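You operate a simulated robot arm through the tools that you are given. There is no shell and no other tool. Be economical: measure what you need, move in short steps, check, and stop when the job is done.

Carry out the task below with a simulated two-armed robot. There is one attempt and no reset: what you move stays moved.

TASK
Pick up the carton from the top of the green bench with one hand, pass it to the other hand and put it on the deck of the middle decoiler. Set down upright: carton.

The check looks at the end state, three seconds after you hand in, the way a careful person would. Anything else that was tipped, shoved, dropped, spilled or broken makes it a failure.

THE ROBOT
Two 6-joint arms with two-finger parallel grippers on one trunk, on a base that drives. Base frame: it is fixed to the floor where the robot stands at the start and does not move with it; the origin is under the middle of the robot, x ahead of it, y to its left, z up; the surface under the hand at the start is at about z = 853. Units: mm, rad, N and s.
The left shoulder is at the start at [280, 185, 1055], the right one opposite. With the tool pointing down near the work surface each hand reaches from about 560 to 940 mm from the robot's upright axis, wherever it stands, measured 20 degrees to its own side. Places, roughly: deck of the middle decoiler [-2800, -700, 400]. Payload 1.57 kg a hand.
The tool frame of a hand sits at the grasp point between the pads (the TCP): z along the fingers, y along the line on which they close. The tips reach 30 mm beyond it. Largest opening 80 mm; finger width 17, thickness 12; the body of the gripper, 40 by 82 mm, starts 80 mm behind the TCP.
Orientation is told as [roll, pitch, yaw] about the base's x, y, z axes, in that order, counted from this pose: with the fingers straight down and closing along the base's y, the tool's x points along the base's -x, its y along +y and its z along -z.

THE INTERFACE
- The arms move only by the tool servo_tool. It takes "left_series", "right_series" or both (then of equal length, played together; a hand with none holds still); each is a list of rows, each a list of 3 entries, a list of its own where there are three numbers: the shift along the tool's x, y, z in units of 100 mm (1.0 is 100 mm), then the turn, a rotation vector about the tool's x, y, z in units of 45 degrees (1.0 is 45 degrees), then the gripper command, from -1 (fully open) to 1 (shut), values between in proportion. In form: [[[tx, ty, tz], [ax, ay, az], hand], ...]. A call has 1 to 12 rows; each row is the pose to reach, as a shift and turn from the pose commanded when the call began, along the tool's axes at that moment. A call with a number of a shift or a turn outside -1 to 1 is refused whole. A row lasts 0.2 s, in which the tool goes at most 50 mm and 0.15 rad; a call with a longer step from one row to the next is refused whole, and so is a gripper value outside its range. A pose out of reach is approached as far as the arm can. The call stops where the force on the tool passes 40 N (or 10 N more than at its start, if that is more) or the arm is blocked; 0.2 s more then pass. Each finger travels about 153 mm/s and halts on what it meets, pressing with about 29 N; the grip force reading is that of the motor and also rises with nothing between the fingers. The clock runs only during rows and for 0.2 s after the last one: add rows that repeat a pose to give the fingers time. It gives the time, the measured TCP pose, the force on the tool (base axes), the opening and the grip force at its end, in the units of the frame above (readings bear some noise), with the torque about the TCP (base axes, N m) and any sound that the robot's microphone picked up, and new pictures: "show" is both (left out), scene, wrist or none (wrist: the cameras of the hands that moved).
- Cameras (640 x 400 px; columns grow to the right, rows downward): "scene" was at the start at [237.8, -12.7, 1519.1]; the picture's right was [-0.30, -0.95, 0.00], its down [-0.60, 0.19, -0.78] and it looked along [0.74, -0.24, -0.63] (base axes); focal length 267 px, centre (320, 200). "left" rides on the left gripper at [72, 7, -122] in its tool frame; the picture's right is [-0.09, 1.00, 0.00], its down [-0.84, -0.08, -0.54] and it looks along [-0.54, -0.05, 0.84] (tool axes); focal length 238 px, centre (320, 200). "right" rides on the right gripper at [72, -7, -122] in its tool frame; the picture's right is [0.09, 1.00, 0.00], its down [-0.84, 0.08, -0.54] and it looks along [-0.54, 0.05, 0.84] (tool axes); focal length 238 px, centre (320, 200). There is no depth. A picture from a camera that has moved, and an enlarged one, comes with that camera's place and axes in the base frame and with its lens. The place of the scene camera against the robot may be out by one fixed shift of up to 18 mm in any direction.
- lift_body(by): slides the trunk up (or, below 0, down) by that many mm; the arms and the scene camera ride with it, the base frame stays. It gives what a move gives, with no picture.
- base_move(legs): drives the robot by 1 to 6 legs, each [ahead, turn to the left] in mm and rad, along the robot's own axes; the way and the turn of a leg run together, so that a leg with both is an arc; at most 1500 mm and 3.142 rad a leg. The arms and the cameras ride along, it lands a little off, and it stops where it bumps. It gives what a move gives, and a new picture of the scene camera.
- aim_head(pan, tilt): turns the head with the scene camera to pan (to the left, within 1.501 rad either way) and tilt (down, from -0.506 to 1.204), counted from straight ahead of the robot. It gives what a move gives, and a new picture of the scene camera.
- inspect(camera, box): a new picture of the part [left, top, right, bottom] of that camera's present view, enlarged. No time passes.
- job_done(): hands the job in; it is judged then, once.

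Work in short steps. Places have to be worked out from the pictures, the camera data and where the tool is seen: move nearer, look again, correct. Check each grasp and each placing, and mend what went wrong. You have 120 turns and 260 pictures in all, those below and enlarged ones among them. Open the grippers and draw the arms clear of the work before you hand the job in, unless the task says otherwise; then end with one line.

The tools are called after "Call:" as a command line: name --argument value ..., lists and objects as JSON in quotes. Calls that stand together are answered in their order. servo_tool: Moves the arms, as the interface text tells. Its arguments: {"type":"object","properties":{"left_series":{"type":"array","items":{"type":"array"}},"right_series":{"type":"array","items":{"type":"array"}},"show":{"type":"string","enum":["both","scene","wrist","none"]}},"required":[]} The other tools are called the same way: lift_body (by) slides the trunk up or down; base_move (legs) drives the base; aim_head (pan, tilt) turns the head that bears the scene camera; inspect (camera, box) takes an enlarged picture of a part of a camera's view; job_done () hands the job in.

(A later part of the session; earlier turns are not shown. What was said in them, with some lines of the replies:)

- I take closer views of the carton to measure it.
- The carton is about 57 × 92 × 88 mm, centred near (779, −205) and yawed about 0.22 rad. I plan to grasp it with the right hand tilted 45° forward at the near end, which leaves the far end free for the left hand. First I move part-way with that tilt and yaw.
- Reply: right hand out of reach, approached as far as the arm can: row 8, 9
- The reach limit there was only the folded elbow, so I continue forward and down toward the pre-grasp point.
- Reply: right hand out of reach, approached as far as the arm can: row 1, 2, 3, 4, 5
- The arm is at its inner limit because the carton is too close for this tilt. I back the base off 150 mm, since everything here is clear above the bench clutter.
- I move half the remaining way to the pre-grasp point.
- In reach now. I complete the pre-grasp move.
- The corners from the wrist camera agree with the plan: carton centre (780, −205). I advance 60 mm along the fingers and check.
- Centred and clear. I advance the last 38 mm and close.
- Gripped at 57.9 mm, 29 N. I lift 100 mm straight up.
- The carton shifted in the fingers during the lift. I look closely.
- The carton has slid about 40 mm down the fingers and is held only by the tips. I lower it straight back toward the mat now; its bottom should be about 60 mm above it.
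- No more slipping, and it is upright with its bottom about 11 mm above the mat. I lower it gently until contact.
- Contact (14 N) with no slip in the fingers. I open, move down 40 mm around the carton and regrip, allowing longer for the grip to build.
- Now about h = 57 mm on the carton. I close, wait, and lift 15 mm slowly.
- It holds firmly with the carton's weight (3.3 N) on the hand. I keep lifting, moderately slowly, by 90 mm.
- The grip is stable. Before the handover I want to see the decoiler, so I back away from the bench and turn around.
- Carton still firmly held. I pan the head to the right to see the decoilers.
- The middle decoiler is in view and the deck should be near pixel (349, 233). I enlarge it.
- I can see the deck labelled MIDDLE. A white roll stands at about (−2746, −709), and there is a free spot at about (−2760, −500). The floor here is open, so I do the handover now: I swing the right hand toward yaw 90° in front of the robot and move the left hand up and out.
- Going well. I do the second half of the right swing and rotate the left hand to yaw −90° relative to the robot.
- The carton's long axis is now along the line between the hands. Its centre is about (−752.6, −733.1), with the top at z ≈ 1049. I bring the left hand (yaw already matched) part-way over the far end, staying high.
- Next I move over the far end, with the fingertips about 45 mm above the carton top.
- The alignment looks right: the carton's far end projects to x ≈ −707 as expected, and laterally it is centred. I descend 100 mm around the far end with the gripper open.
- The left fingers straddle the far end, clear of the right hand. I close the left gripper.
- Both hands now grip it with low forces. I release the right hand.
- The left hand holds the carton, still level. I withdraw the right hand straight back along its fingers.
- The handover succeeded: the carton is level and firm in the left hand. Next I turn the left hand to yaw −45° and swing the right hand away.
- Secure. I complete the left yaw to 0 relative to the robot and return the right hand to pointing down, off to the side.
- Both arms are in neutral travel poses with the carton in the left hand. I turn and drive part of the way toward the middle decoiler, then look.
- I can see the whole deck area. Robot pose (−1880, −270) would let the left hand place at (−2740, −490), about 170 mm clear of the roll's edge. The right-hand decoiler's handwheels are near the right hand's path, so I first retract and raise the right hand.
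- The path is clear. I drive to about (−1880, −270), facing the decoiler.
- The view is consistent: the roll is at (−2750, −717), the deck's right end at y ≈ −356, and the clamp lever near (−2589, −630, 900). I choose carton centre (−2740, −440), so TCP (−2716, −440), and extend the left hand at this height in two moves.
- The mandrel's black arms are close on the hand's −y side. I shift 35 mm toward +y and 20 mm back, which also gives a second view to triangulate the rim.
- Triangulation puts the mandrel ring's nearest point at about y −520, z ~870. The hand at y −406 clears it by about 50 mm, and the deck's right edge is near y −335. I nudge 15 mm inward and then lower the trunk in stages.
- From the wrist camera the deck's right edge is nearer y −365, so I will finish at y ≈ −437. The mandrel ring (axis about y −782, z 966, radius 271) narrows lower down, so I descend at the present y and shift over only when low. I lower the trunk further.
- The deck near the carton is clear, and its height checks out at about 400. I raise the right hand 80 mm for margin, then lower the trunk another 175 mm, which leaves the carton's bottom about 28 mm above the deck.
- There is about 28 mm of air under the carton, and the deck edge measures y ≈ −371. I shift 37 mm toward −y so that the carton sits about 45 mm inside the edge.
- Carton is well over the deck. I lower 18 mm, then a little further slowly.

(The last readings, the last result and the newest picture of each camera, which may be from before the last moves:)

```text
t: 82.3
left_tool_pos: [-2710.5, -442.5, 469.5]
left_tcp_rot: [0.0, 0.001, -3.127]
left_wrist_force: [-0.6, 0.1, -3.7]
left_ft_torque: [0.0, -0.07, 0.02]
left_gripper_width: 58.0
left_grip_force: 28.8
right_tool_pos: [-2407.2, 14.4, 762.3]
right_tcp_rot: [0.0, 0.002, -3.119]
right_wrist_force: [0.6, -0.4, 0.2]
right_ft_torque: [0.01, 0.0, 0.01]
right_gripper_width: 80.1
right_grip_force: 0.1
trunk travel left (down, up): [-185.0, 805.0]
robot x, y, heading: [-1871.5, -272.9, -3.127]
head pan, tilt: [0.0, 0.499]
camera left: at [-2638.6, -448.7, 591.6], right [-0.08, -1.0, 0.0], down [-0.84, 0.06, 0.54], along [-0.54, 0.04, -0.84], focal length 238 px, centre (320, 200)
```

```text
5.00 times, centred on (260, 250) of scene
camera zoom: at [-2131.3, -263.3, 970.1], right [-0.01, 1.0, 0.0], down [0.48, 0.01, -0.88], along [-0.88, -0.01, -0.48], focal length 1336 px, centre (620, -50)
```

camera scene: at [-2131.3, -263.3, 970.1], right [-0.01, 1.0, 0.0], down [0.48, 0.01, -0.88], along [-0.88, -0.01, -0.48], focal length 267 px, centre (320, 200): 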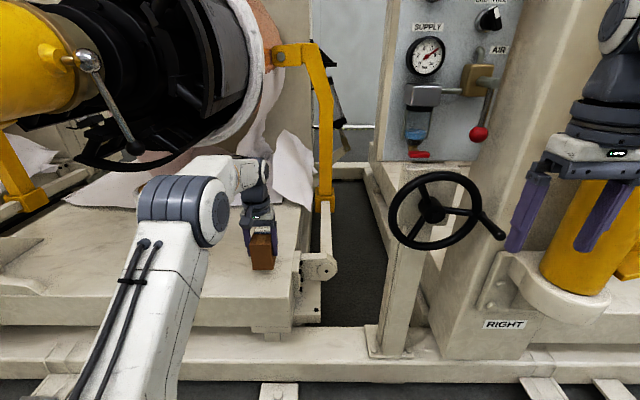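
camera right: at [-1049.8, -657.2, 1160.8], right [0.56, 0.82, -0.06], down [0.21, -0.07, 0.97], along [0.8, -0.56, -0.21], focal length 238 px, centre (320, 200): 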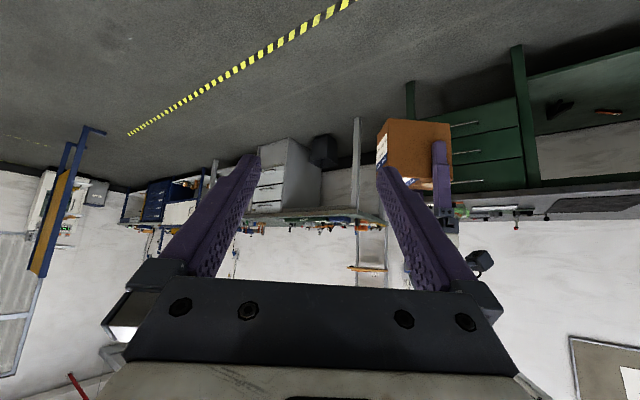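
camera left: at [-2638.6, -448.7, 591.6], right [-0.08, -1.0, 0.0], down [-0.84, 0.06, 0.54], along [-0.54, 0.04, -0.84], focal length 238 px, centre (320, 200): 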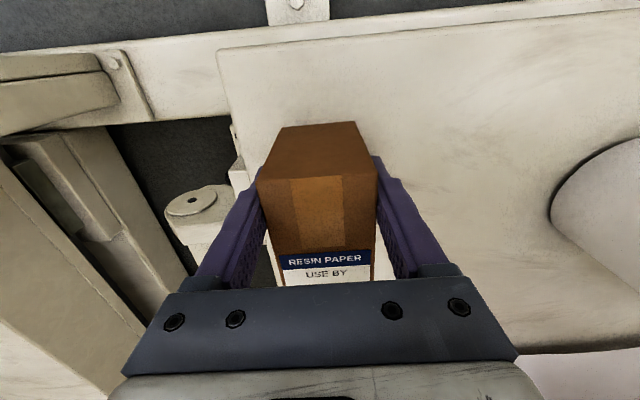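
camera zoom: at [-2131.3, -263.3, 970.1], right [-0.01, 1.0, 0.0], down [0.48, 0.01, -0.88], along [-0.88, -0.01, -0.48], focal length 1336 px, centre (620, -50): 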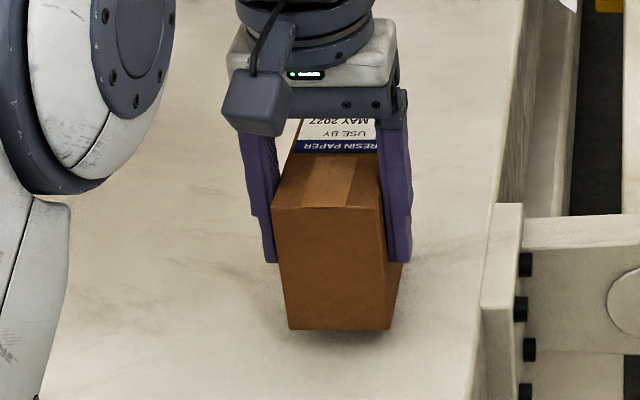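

About 5 mm remains by estimate. I lower in 2 mm rows up to 5 mm.

Call:
servo_tool --left_series '[[[0, 0, 0.015], [0, 0, 0], 1], [[0, 0, 0.03], [0, 0, 0], 1], [[0, 0, 0.045], [0, 0, 0], 1], [[0, 0, 0.055], [0, 0, 0], 1]]' --show "none"

```text
t: 83.3
left_tool_pos: [-2710.7, -443.3, 464.6]
left_tcp_rot: [-0.002, -0.001, -3.124]
left_wrist_force: [-0.8, -0.2, -3.3]
left_ft_torque: [0.04, -0.06, 0.0]
left_gripper_width: 57.8
left_grip_force: 29.0
right_tool_pos: [-2406.2, 15.0, 762.6]
right_tcp_rot: [0.0, 0.002, -3.12]
right_wrist_force: [-0.2, -0.2, 0.5]
right_ft_torque: [0.01, 0.0, 0.0]
right_gripper_width: 80.0
right_grip_force: 0.0
trunk travel left (down, up): [-185.0, 805.0]
robot x, y, heading: [-1877.9, -275.0, -3.133]
head pan, tilt: [0.0, 0.499]
```

No contact yet (still −3.3 N), so I go on down another 4 mm.

Call:
servo_tool --left_series '[[[0, 0, 0.01], [0, 0, 0], 1], [[0, 0, 0.02], [0, 0, 0], 1], [[0, 0, 0.03], [0, 0, 0], 1], [[0, 0, 0.04], [0, 0, 0], 1]]' --show "none"

```text
t: 84.3
left_tool_pos: [-2711.4, -443.8, 460.1]
left_tcp_rot: [0.0, 0.0, -3.126]
left_wrist_force: [0.6, -0.4, -2.7]
left_ft_torque: [-0.03, -0.1, -0.01]
left_gripper_width: 57.9
left_grip_force: 29.0
right_tool_pos: [-2406.2, 15.3, 762.3]
right_tcp_rot: [0.001, 0.002, -3.122]
right_wrist_force: [0.1, 0.0, -0.3]
right_ft_torque: [0.02, -0.03, -0.03]
right_gripper_width: 80.2
right_grip_force: 0.0
trunk travel left (down, up): [-185.0, 805.0]
robot x, y, heading: [-1874.1, -271.7, -3.134]
head pan, tilt: [0.0, 0.499]
```

Still no contact. I take another 4 mm and look.

Call:
servo_tool --left_series '[[[0, 0, 0.01], [0, 0, 0], 1], [[0, 0, 0.02], [0, 0, 0], 1], [[0, 0, 0.03], [0, 0, 0], 1], [[0, 0, 0.04], [0, 0, 0], 1]]' --show "none"

Call:
inspect --camera "scene" --box '[210, 210, 310, 290]'

```text
t: 85.3
left_tool_pos: [-2710.7, -443.3, 456.5]
left_tcp_rot: [0.001, 0.001, -3.127]
left_wrist_force: [0.2, 0.9, -3.1]
left_ft_torque: [0.0, -0.08, -0.01]
left_gripper_width: 57.7
left_grip_force: 29.4
right_tool_pos: [-2406.9, 15.0, 762.4]
right_tcp_rot: [0.0, 0.002, -3.121]
right_wrist_force: [0.1, 0.6, -0.5]
right_ft_torque: [-0.01, 0.01, -0.02]
right_gripper_width: 79.9
right_grip_force: 0.1
trunk travel left (down, up): [-185.0, 805.0]
robot x, y, heading: [-1876.2, -268.9, -3.127]
head pan, tilt: [0.0, 0.499]
```

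```text
5.00 times, centred on (260, 250) of scene
camera zoom: at [-2131.3, -263.3, 970.1], right [-0.01, 1.0, 0.0], down [0.48, 0.01, -0.88], along [-0.88, -0.01, -0.48], focal length 1336 px, centre (620, -50)
```

zoom: 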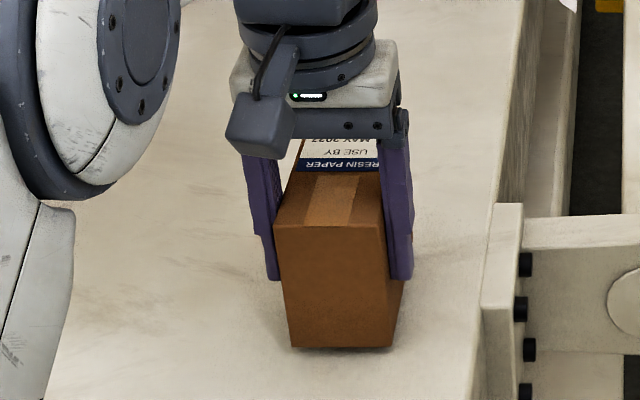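

The contact shadow is nearly closed. I continue in 1 mm rows for 6 mm.

Call:
servo_tool --left_series '[[[0, 0, 0.01], [0, 0, 0], 1], [[0, 0, 0.02], [0, 0, 0], 1], [[0, 0, 0.03], [0, 0, 0], 1], [[0, 0, 0.04], [0, 0, 0], 1], [[0, 0, 0.05], [0, 0, 0], 1], [[0, 0, 0.06], [0, 0, 0], 1]]' --show "none"

```text
t: 86.7
left_tool_pos: [-2711.2, -442.9, 450.6]
left_tcp_rot: [0.001, 0.0, -3.125]
left_wrist_force: [0.2, 0.5, -3.2]
left_ft_torque: [0.03, -0.1, -0.02]
left_gripper_width: 57.6
left_grip_force: 28.6
right_tool_pos: [-2406.8, 15.1, 763.2]
right_tcp_rot: [0.001, 0.001, -3.12]
right_wrist_force: [0.3, -1.1, -0.1]
right_ft_torque: [0.02, 0.01, 0.04]
right_gripper_width: 79.7
right_grip_force: 0.1
trunk travel left (down, up): [-185.0, 805.0]
robot x, y, heading: [-1878.1, -274.6, -3.129]
head pan, tilt: [0.0, 0.499]
```

Not in contact yet. I continue with 6 mm more in the same way.

Call:
servo_tool --left_series '[[[0, 0, 0.01], [0, 0, 0], 1], [[0, 0, 0.02], [0, 0, 0], 1], [[0, 0, 0.03], [0, 0, 0], 1], [[0, 0, 0.04], [0, 0, 0], 1], [[0, 0, 0.05], [0, 0, 0], 1], [[0, 0, 0.06], [0, 0, 0], 1]]' --show "none"

Call:
inspect --camera "scene" --box '[235, 245, 285, 285]'

```text
t: 88.1
left_tool_pos: [-2712.4, -443.2, 446.9]
left_tcp_rot: [0.001, -0.005, -3.127]
left_wrist_force: [4.2, -1.1, 12.7]
left_ft_torque: [0.05, 0.31, 0.0]
left_gripper_width: 57.6
left_grip_force: 28.9
right_tool_pos: [-2406.3, 15.2, 762.2]
right_tcp_rot: [0.002, 0.003, -3.122]
right_wrist_force: [0.7, 0.3, 0.0]
right_ft_torque: [0.01, -0.01, 0.0]
right_gripper_width: 80.1
right_grip_force: 0.0
trunk travel left (down, up): [-185.0, 805.0]
robot x, y, heading: [-1873.9, -273.9, -3.13]
head pan, tilt: [0.0, 0.499]
```

```text
10.00 times, centred on (260, 265) of scene
camera zoom: at [-2130.7, -263.2, 970.6], right [-0.01, 1.0, 0.0], down [0.48, 0.01, -0.88], along [-0.88, -0.01, -0.48], focal length 2673 px, centre (920, -450)
```

zoom: 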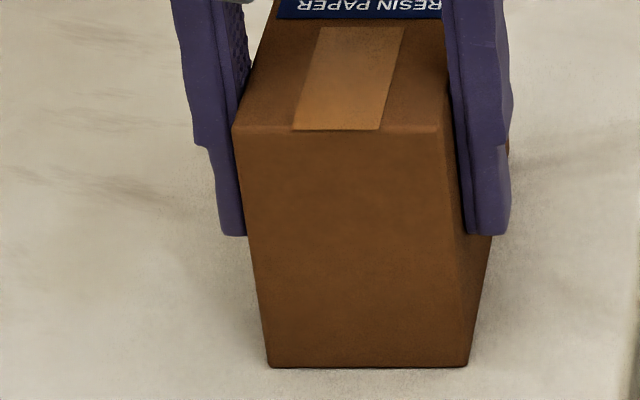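

Contact is confirmed (+12.7 N). I ease up 1 mm, open slowly and wait.

Call:
servo_tool --left_series '[[[0, 0, -0.01], [0, 0, 0], 1], [[0, 0, -0.01], [0, 0, 0], 0.4], [[0, 0, -0.01], [0, 0, 0], 0.0], [[0, 0, -0.01], [0, 0, 0], -0.6], [[0, 0, -0.01], [0, 0, 0], -1], [[0, 0, -0.01], [0, 0, 0], -1]]' --show "wrist"

Call:
inspect --camera "scene" --box '[210, 210, 310, 290]'

```text
t: 89.5
left_tool_pos: [-2710.9, -443.0, 445.3]
left_tcp_rot: [0.001, 0.001, -3.127]
left_wrist_force: [-0.8, 0.3, -0.5]
left_ft_torque: [0.03, -0.01, 0.0]
left_gripper_width: 80.2
left_grip_force: 0.1
right_tool_pos: [-2407.1, 15.3, 763.6]
right_tcp_rot: [0.0, 0.002, -3.12]
right_wrist_force: [1.2, 0.4, 0.0]
right_ft_torque: [0.0, 0.0, 0.01]
right_gripper_width: 80.0
right_grip_force: 0.0
trunk travel left (down, up): [-185.0, 805.0]
robot x, y, heading: [-1877.9, -276.2, -3.13]
head pan, tilt: [0.0, 0.499]
camera left: at [-2639.0, -448.7, 567.6], right [-0.08, -1.0, 0.0], down [-0.84, 0.06, 0.54], along [-0.54, 0.04, -0.84], focal length 238 px, centre (320, 200)
```

left: 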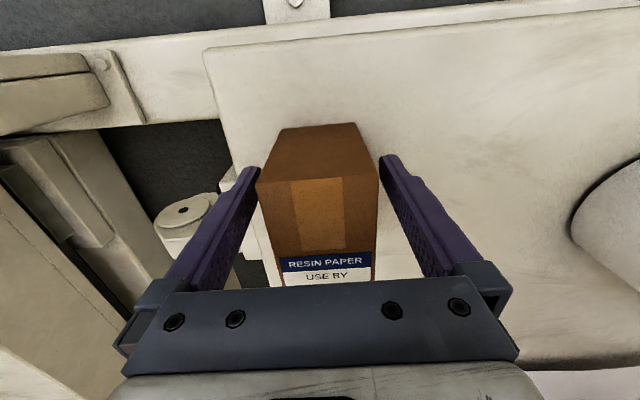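

```text
5.00 times, centred on (260, 250) of scene
camera zoom: at [-2131.2, -263.3, 970.1], right [-0.01, 1.0, 0.0], down [0.48, 0.01, -0.88], along [-0.88, -0.01, -0.48], focal length 1336 px, centre (620, -50)
```

zoom: 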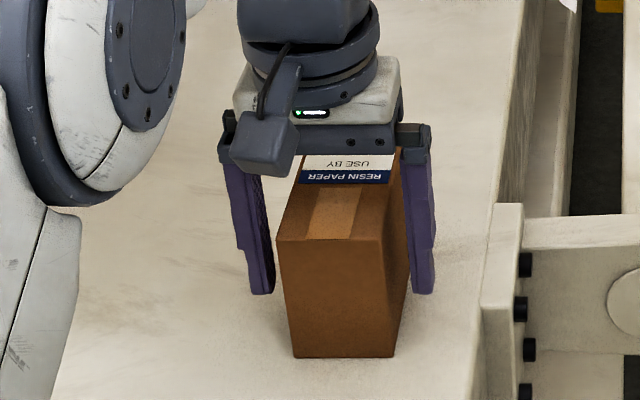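

Released and standing upright, with clearance on both sides. I raise the hand straight up 100 mm.

Call:
servo_tool --left_series '[[[0, 0, -0.1], [0, 0, 0], -1], [[0, 0, -0.25], [0, 0, 0], -1], [[0, 0, -0.4], [0, 0, 0], -1], [[0, 0, -0.55], [0, 0, 0], -1], [[0, 0, -0.7], [0, 0, 0], -1], [[0, 0, -0.85], [0, 0, 0], -1], [[0, 0, -1.0], [0, 0, 0], -1]]' --show "wrist"

Call:
inspect --camera "scene" --box '[190, 190, 320, 294]'

```text
t: 91.1
left_tool_pos: [-2710.9, -443.7, 545.0]
left_tcp_rot: [0.0, 0.0, -3.124]
left_wrist_force: [0.1, -0.1, 0.5]
left_ft_torque: [-0.02, 0.04, -0.02]
left_gripper_width: 80.1
left_grip_force: 0.1
right_tool_pos: [-2406.0, 14.1, 761.8]
right_tcp_rot: [-0.001, 0.001, -3.121]
right_wrist_force: [1.3, 0.1, -0.2]
right_ft_torque: [-0.02, -0.02, 0.0]
right_gripper_width: 80.1
right_grip_force: 0.1
trunk travel left (down, up): [-185.0, 805.0]
robot x, y, heading: [-1878.0, -273.0, -3.128]
head pan, tilt: [0.0, 0.499]
camera left: at [-2639.2, -449.7, 666.7], right [-0.08, -1.0, 0.0], down [-0.84, 0.06, 0.54], along [-0.54, 0.04, -0.84], focal length 238 px, centre (320, 200)
```

left: 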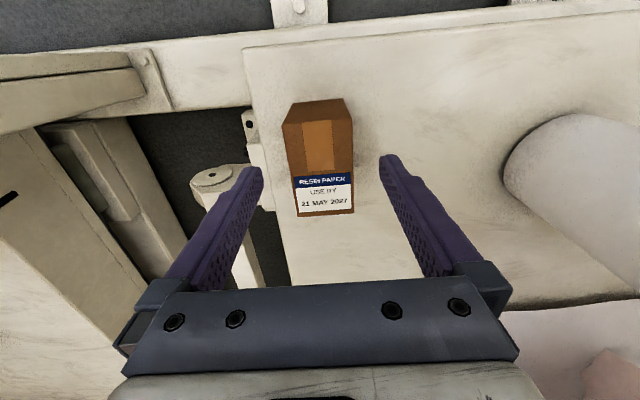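

```text
3.85 times, centred on (255, 242) of scene
camera zoom: at [-2131.3, -263.3, 970.1], right [-0.01, 1.0, 0.0], down [0.48, 0.01, -0.88], along [-0.88, -0.01, -0.48], focal length 1028 px, centre (570, 38)
```

zoom: 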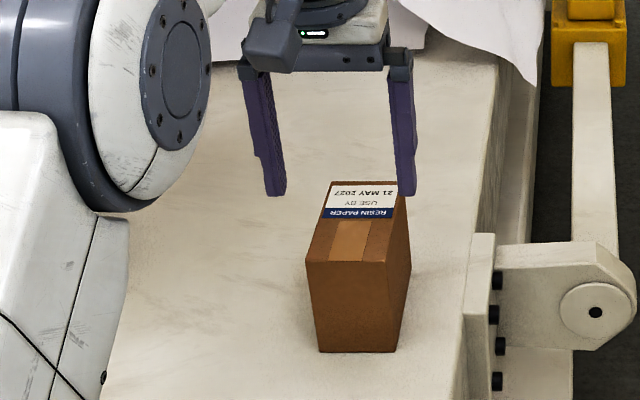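

The carton stands upright on the deck, clear of the roll. I back the robot straight away; the fingertips are about 40 mm above the carton's top and everything else is clear.

Call:
base_move --legs '[[-500, 0]]'

Call:
aim_head --pan 0.15 --tilt 0.3

Call:
inspect --camera "scene" --box '[200, 140, 400, 300]'

```text
t: 94.0
left_tool_pos: [-2215.8, -436.8, 544.3]
left_tcp_rot: [0.001, -0.001, -3.128]
left_wrist_force: [0.1, 0.3, -0.3]
left_ft_torque: [0.01, -0.01, 0.01]
left_gripper_width: 79.9
left_grip_force: 0.1
right_tool_pos: [-1910.3, 21.6, 762.6]
right_tcp_rot: [0.001, 0.002, -3.123]
right_wrist_force: [0.4, 0.1, 0.0]
right_ft_torque: [0.04, 0.01, -0.01]
right_gripper_width: 79.8
right_grip_force: 0.1
trunk travel left (down, up): [-185.0, 805.0]
robot x, y, heading: [-1381.8, -266.6, -3.133]
head pan, tilt: [0.0, 0.499]
camera scene: at [-1636.6, -257.0, 970.2], right [-0.01, 1.0, 0.0], down [0.48, 0.01, -0.88], along [-0.88, -0.01, -0.48], focal length 267 px, centre (320, 200)
```

scene: 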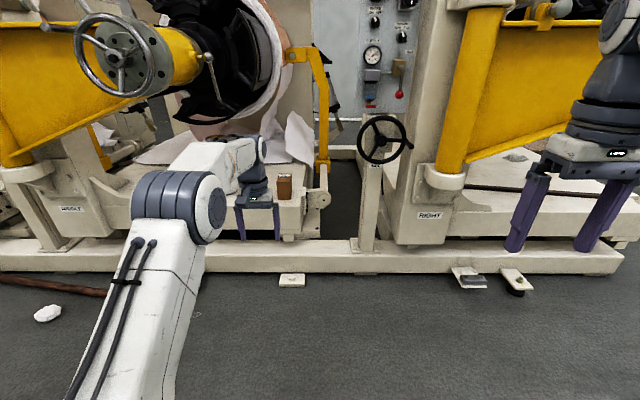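

```text
t: 94.8
left_tool_pos: [-2216.2, -437.5, 544.6]
left_tcp_rot: [-0.001, 0.0, -3.129]
left_wrist_force: [-1.1, 0.6, -0.6]
left_ft_torque: [0.03, 0.0, -0.04]
left_gripper_width: 80.0
left_grip_force: 0.0
right_tool_pos: [-1911.5, 21.5, 762.6]
right_tcp_rot: [0.0, 0.003, -3.123]
right_wrist_force: [0.1, 0.0, 0.2]
right_ft_torque: [0.02, 0.0, 0.01]
right_gripper_width: 80.1
right_grip_force: 0.1
trunk travel left (down, up): [-185.0, 805.0]
robot x, y, heading: [-1382.1, -267.7, -3.131]
head pan, tilt: [0.15, 0.3]
camera scene: at [-1637.8, -270.9, 988.5], right [-0.16, 0.99, 0.0], down [0.29, 0.05, -0.96], along [-0.94, -0.15, -0.3], focal length 267 px, centre (320, 200)
```

scene: 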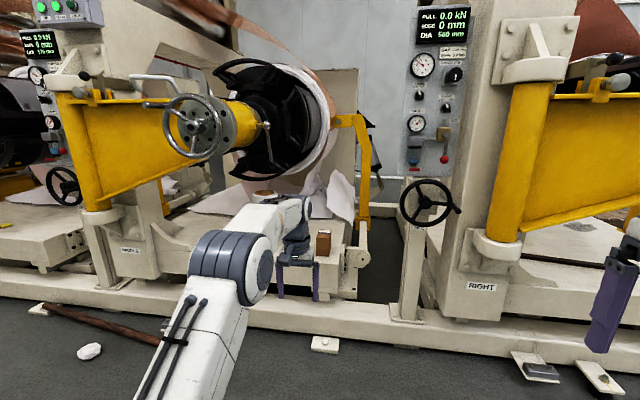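

```text
2.50 times, centred on (300, 220) of scene
camera zoom: at [-1637.8, -270.9, 988.5], right [-0.16, 0.99, 0.0], down [0.29, 0.05, -0.96], along [-0.94, -0.15, -0.3], focal length 668 px, centre (370, 150)
```

zoom: 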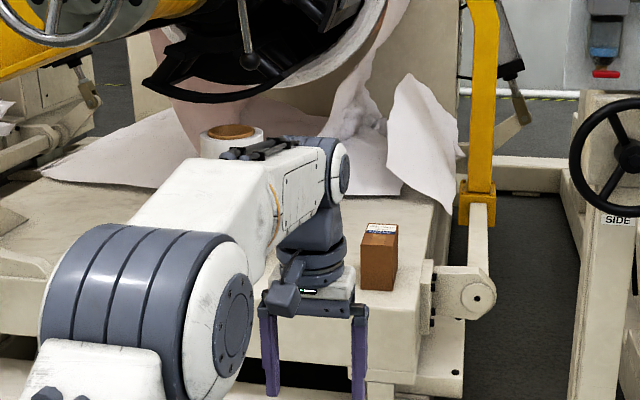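

The carton stands upright on the middle decoiler's deck and the roll is undisturbed. Both grippers are open and the arms are clear of the machine, so I hand in.

Call:
job_done

```text
The job is handed in.
```

The carton was passed in the air from the right hand to the left. It now stands upright on the deck of the middle decoiler, with both grippers open and the arms clear. On the first lift it slid about 40 mm in the fingers, so I set it back on the bench and regripped it. It has not slipped since, and I saw nothing else moved.
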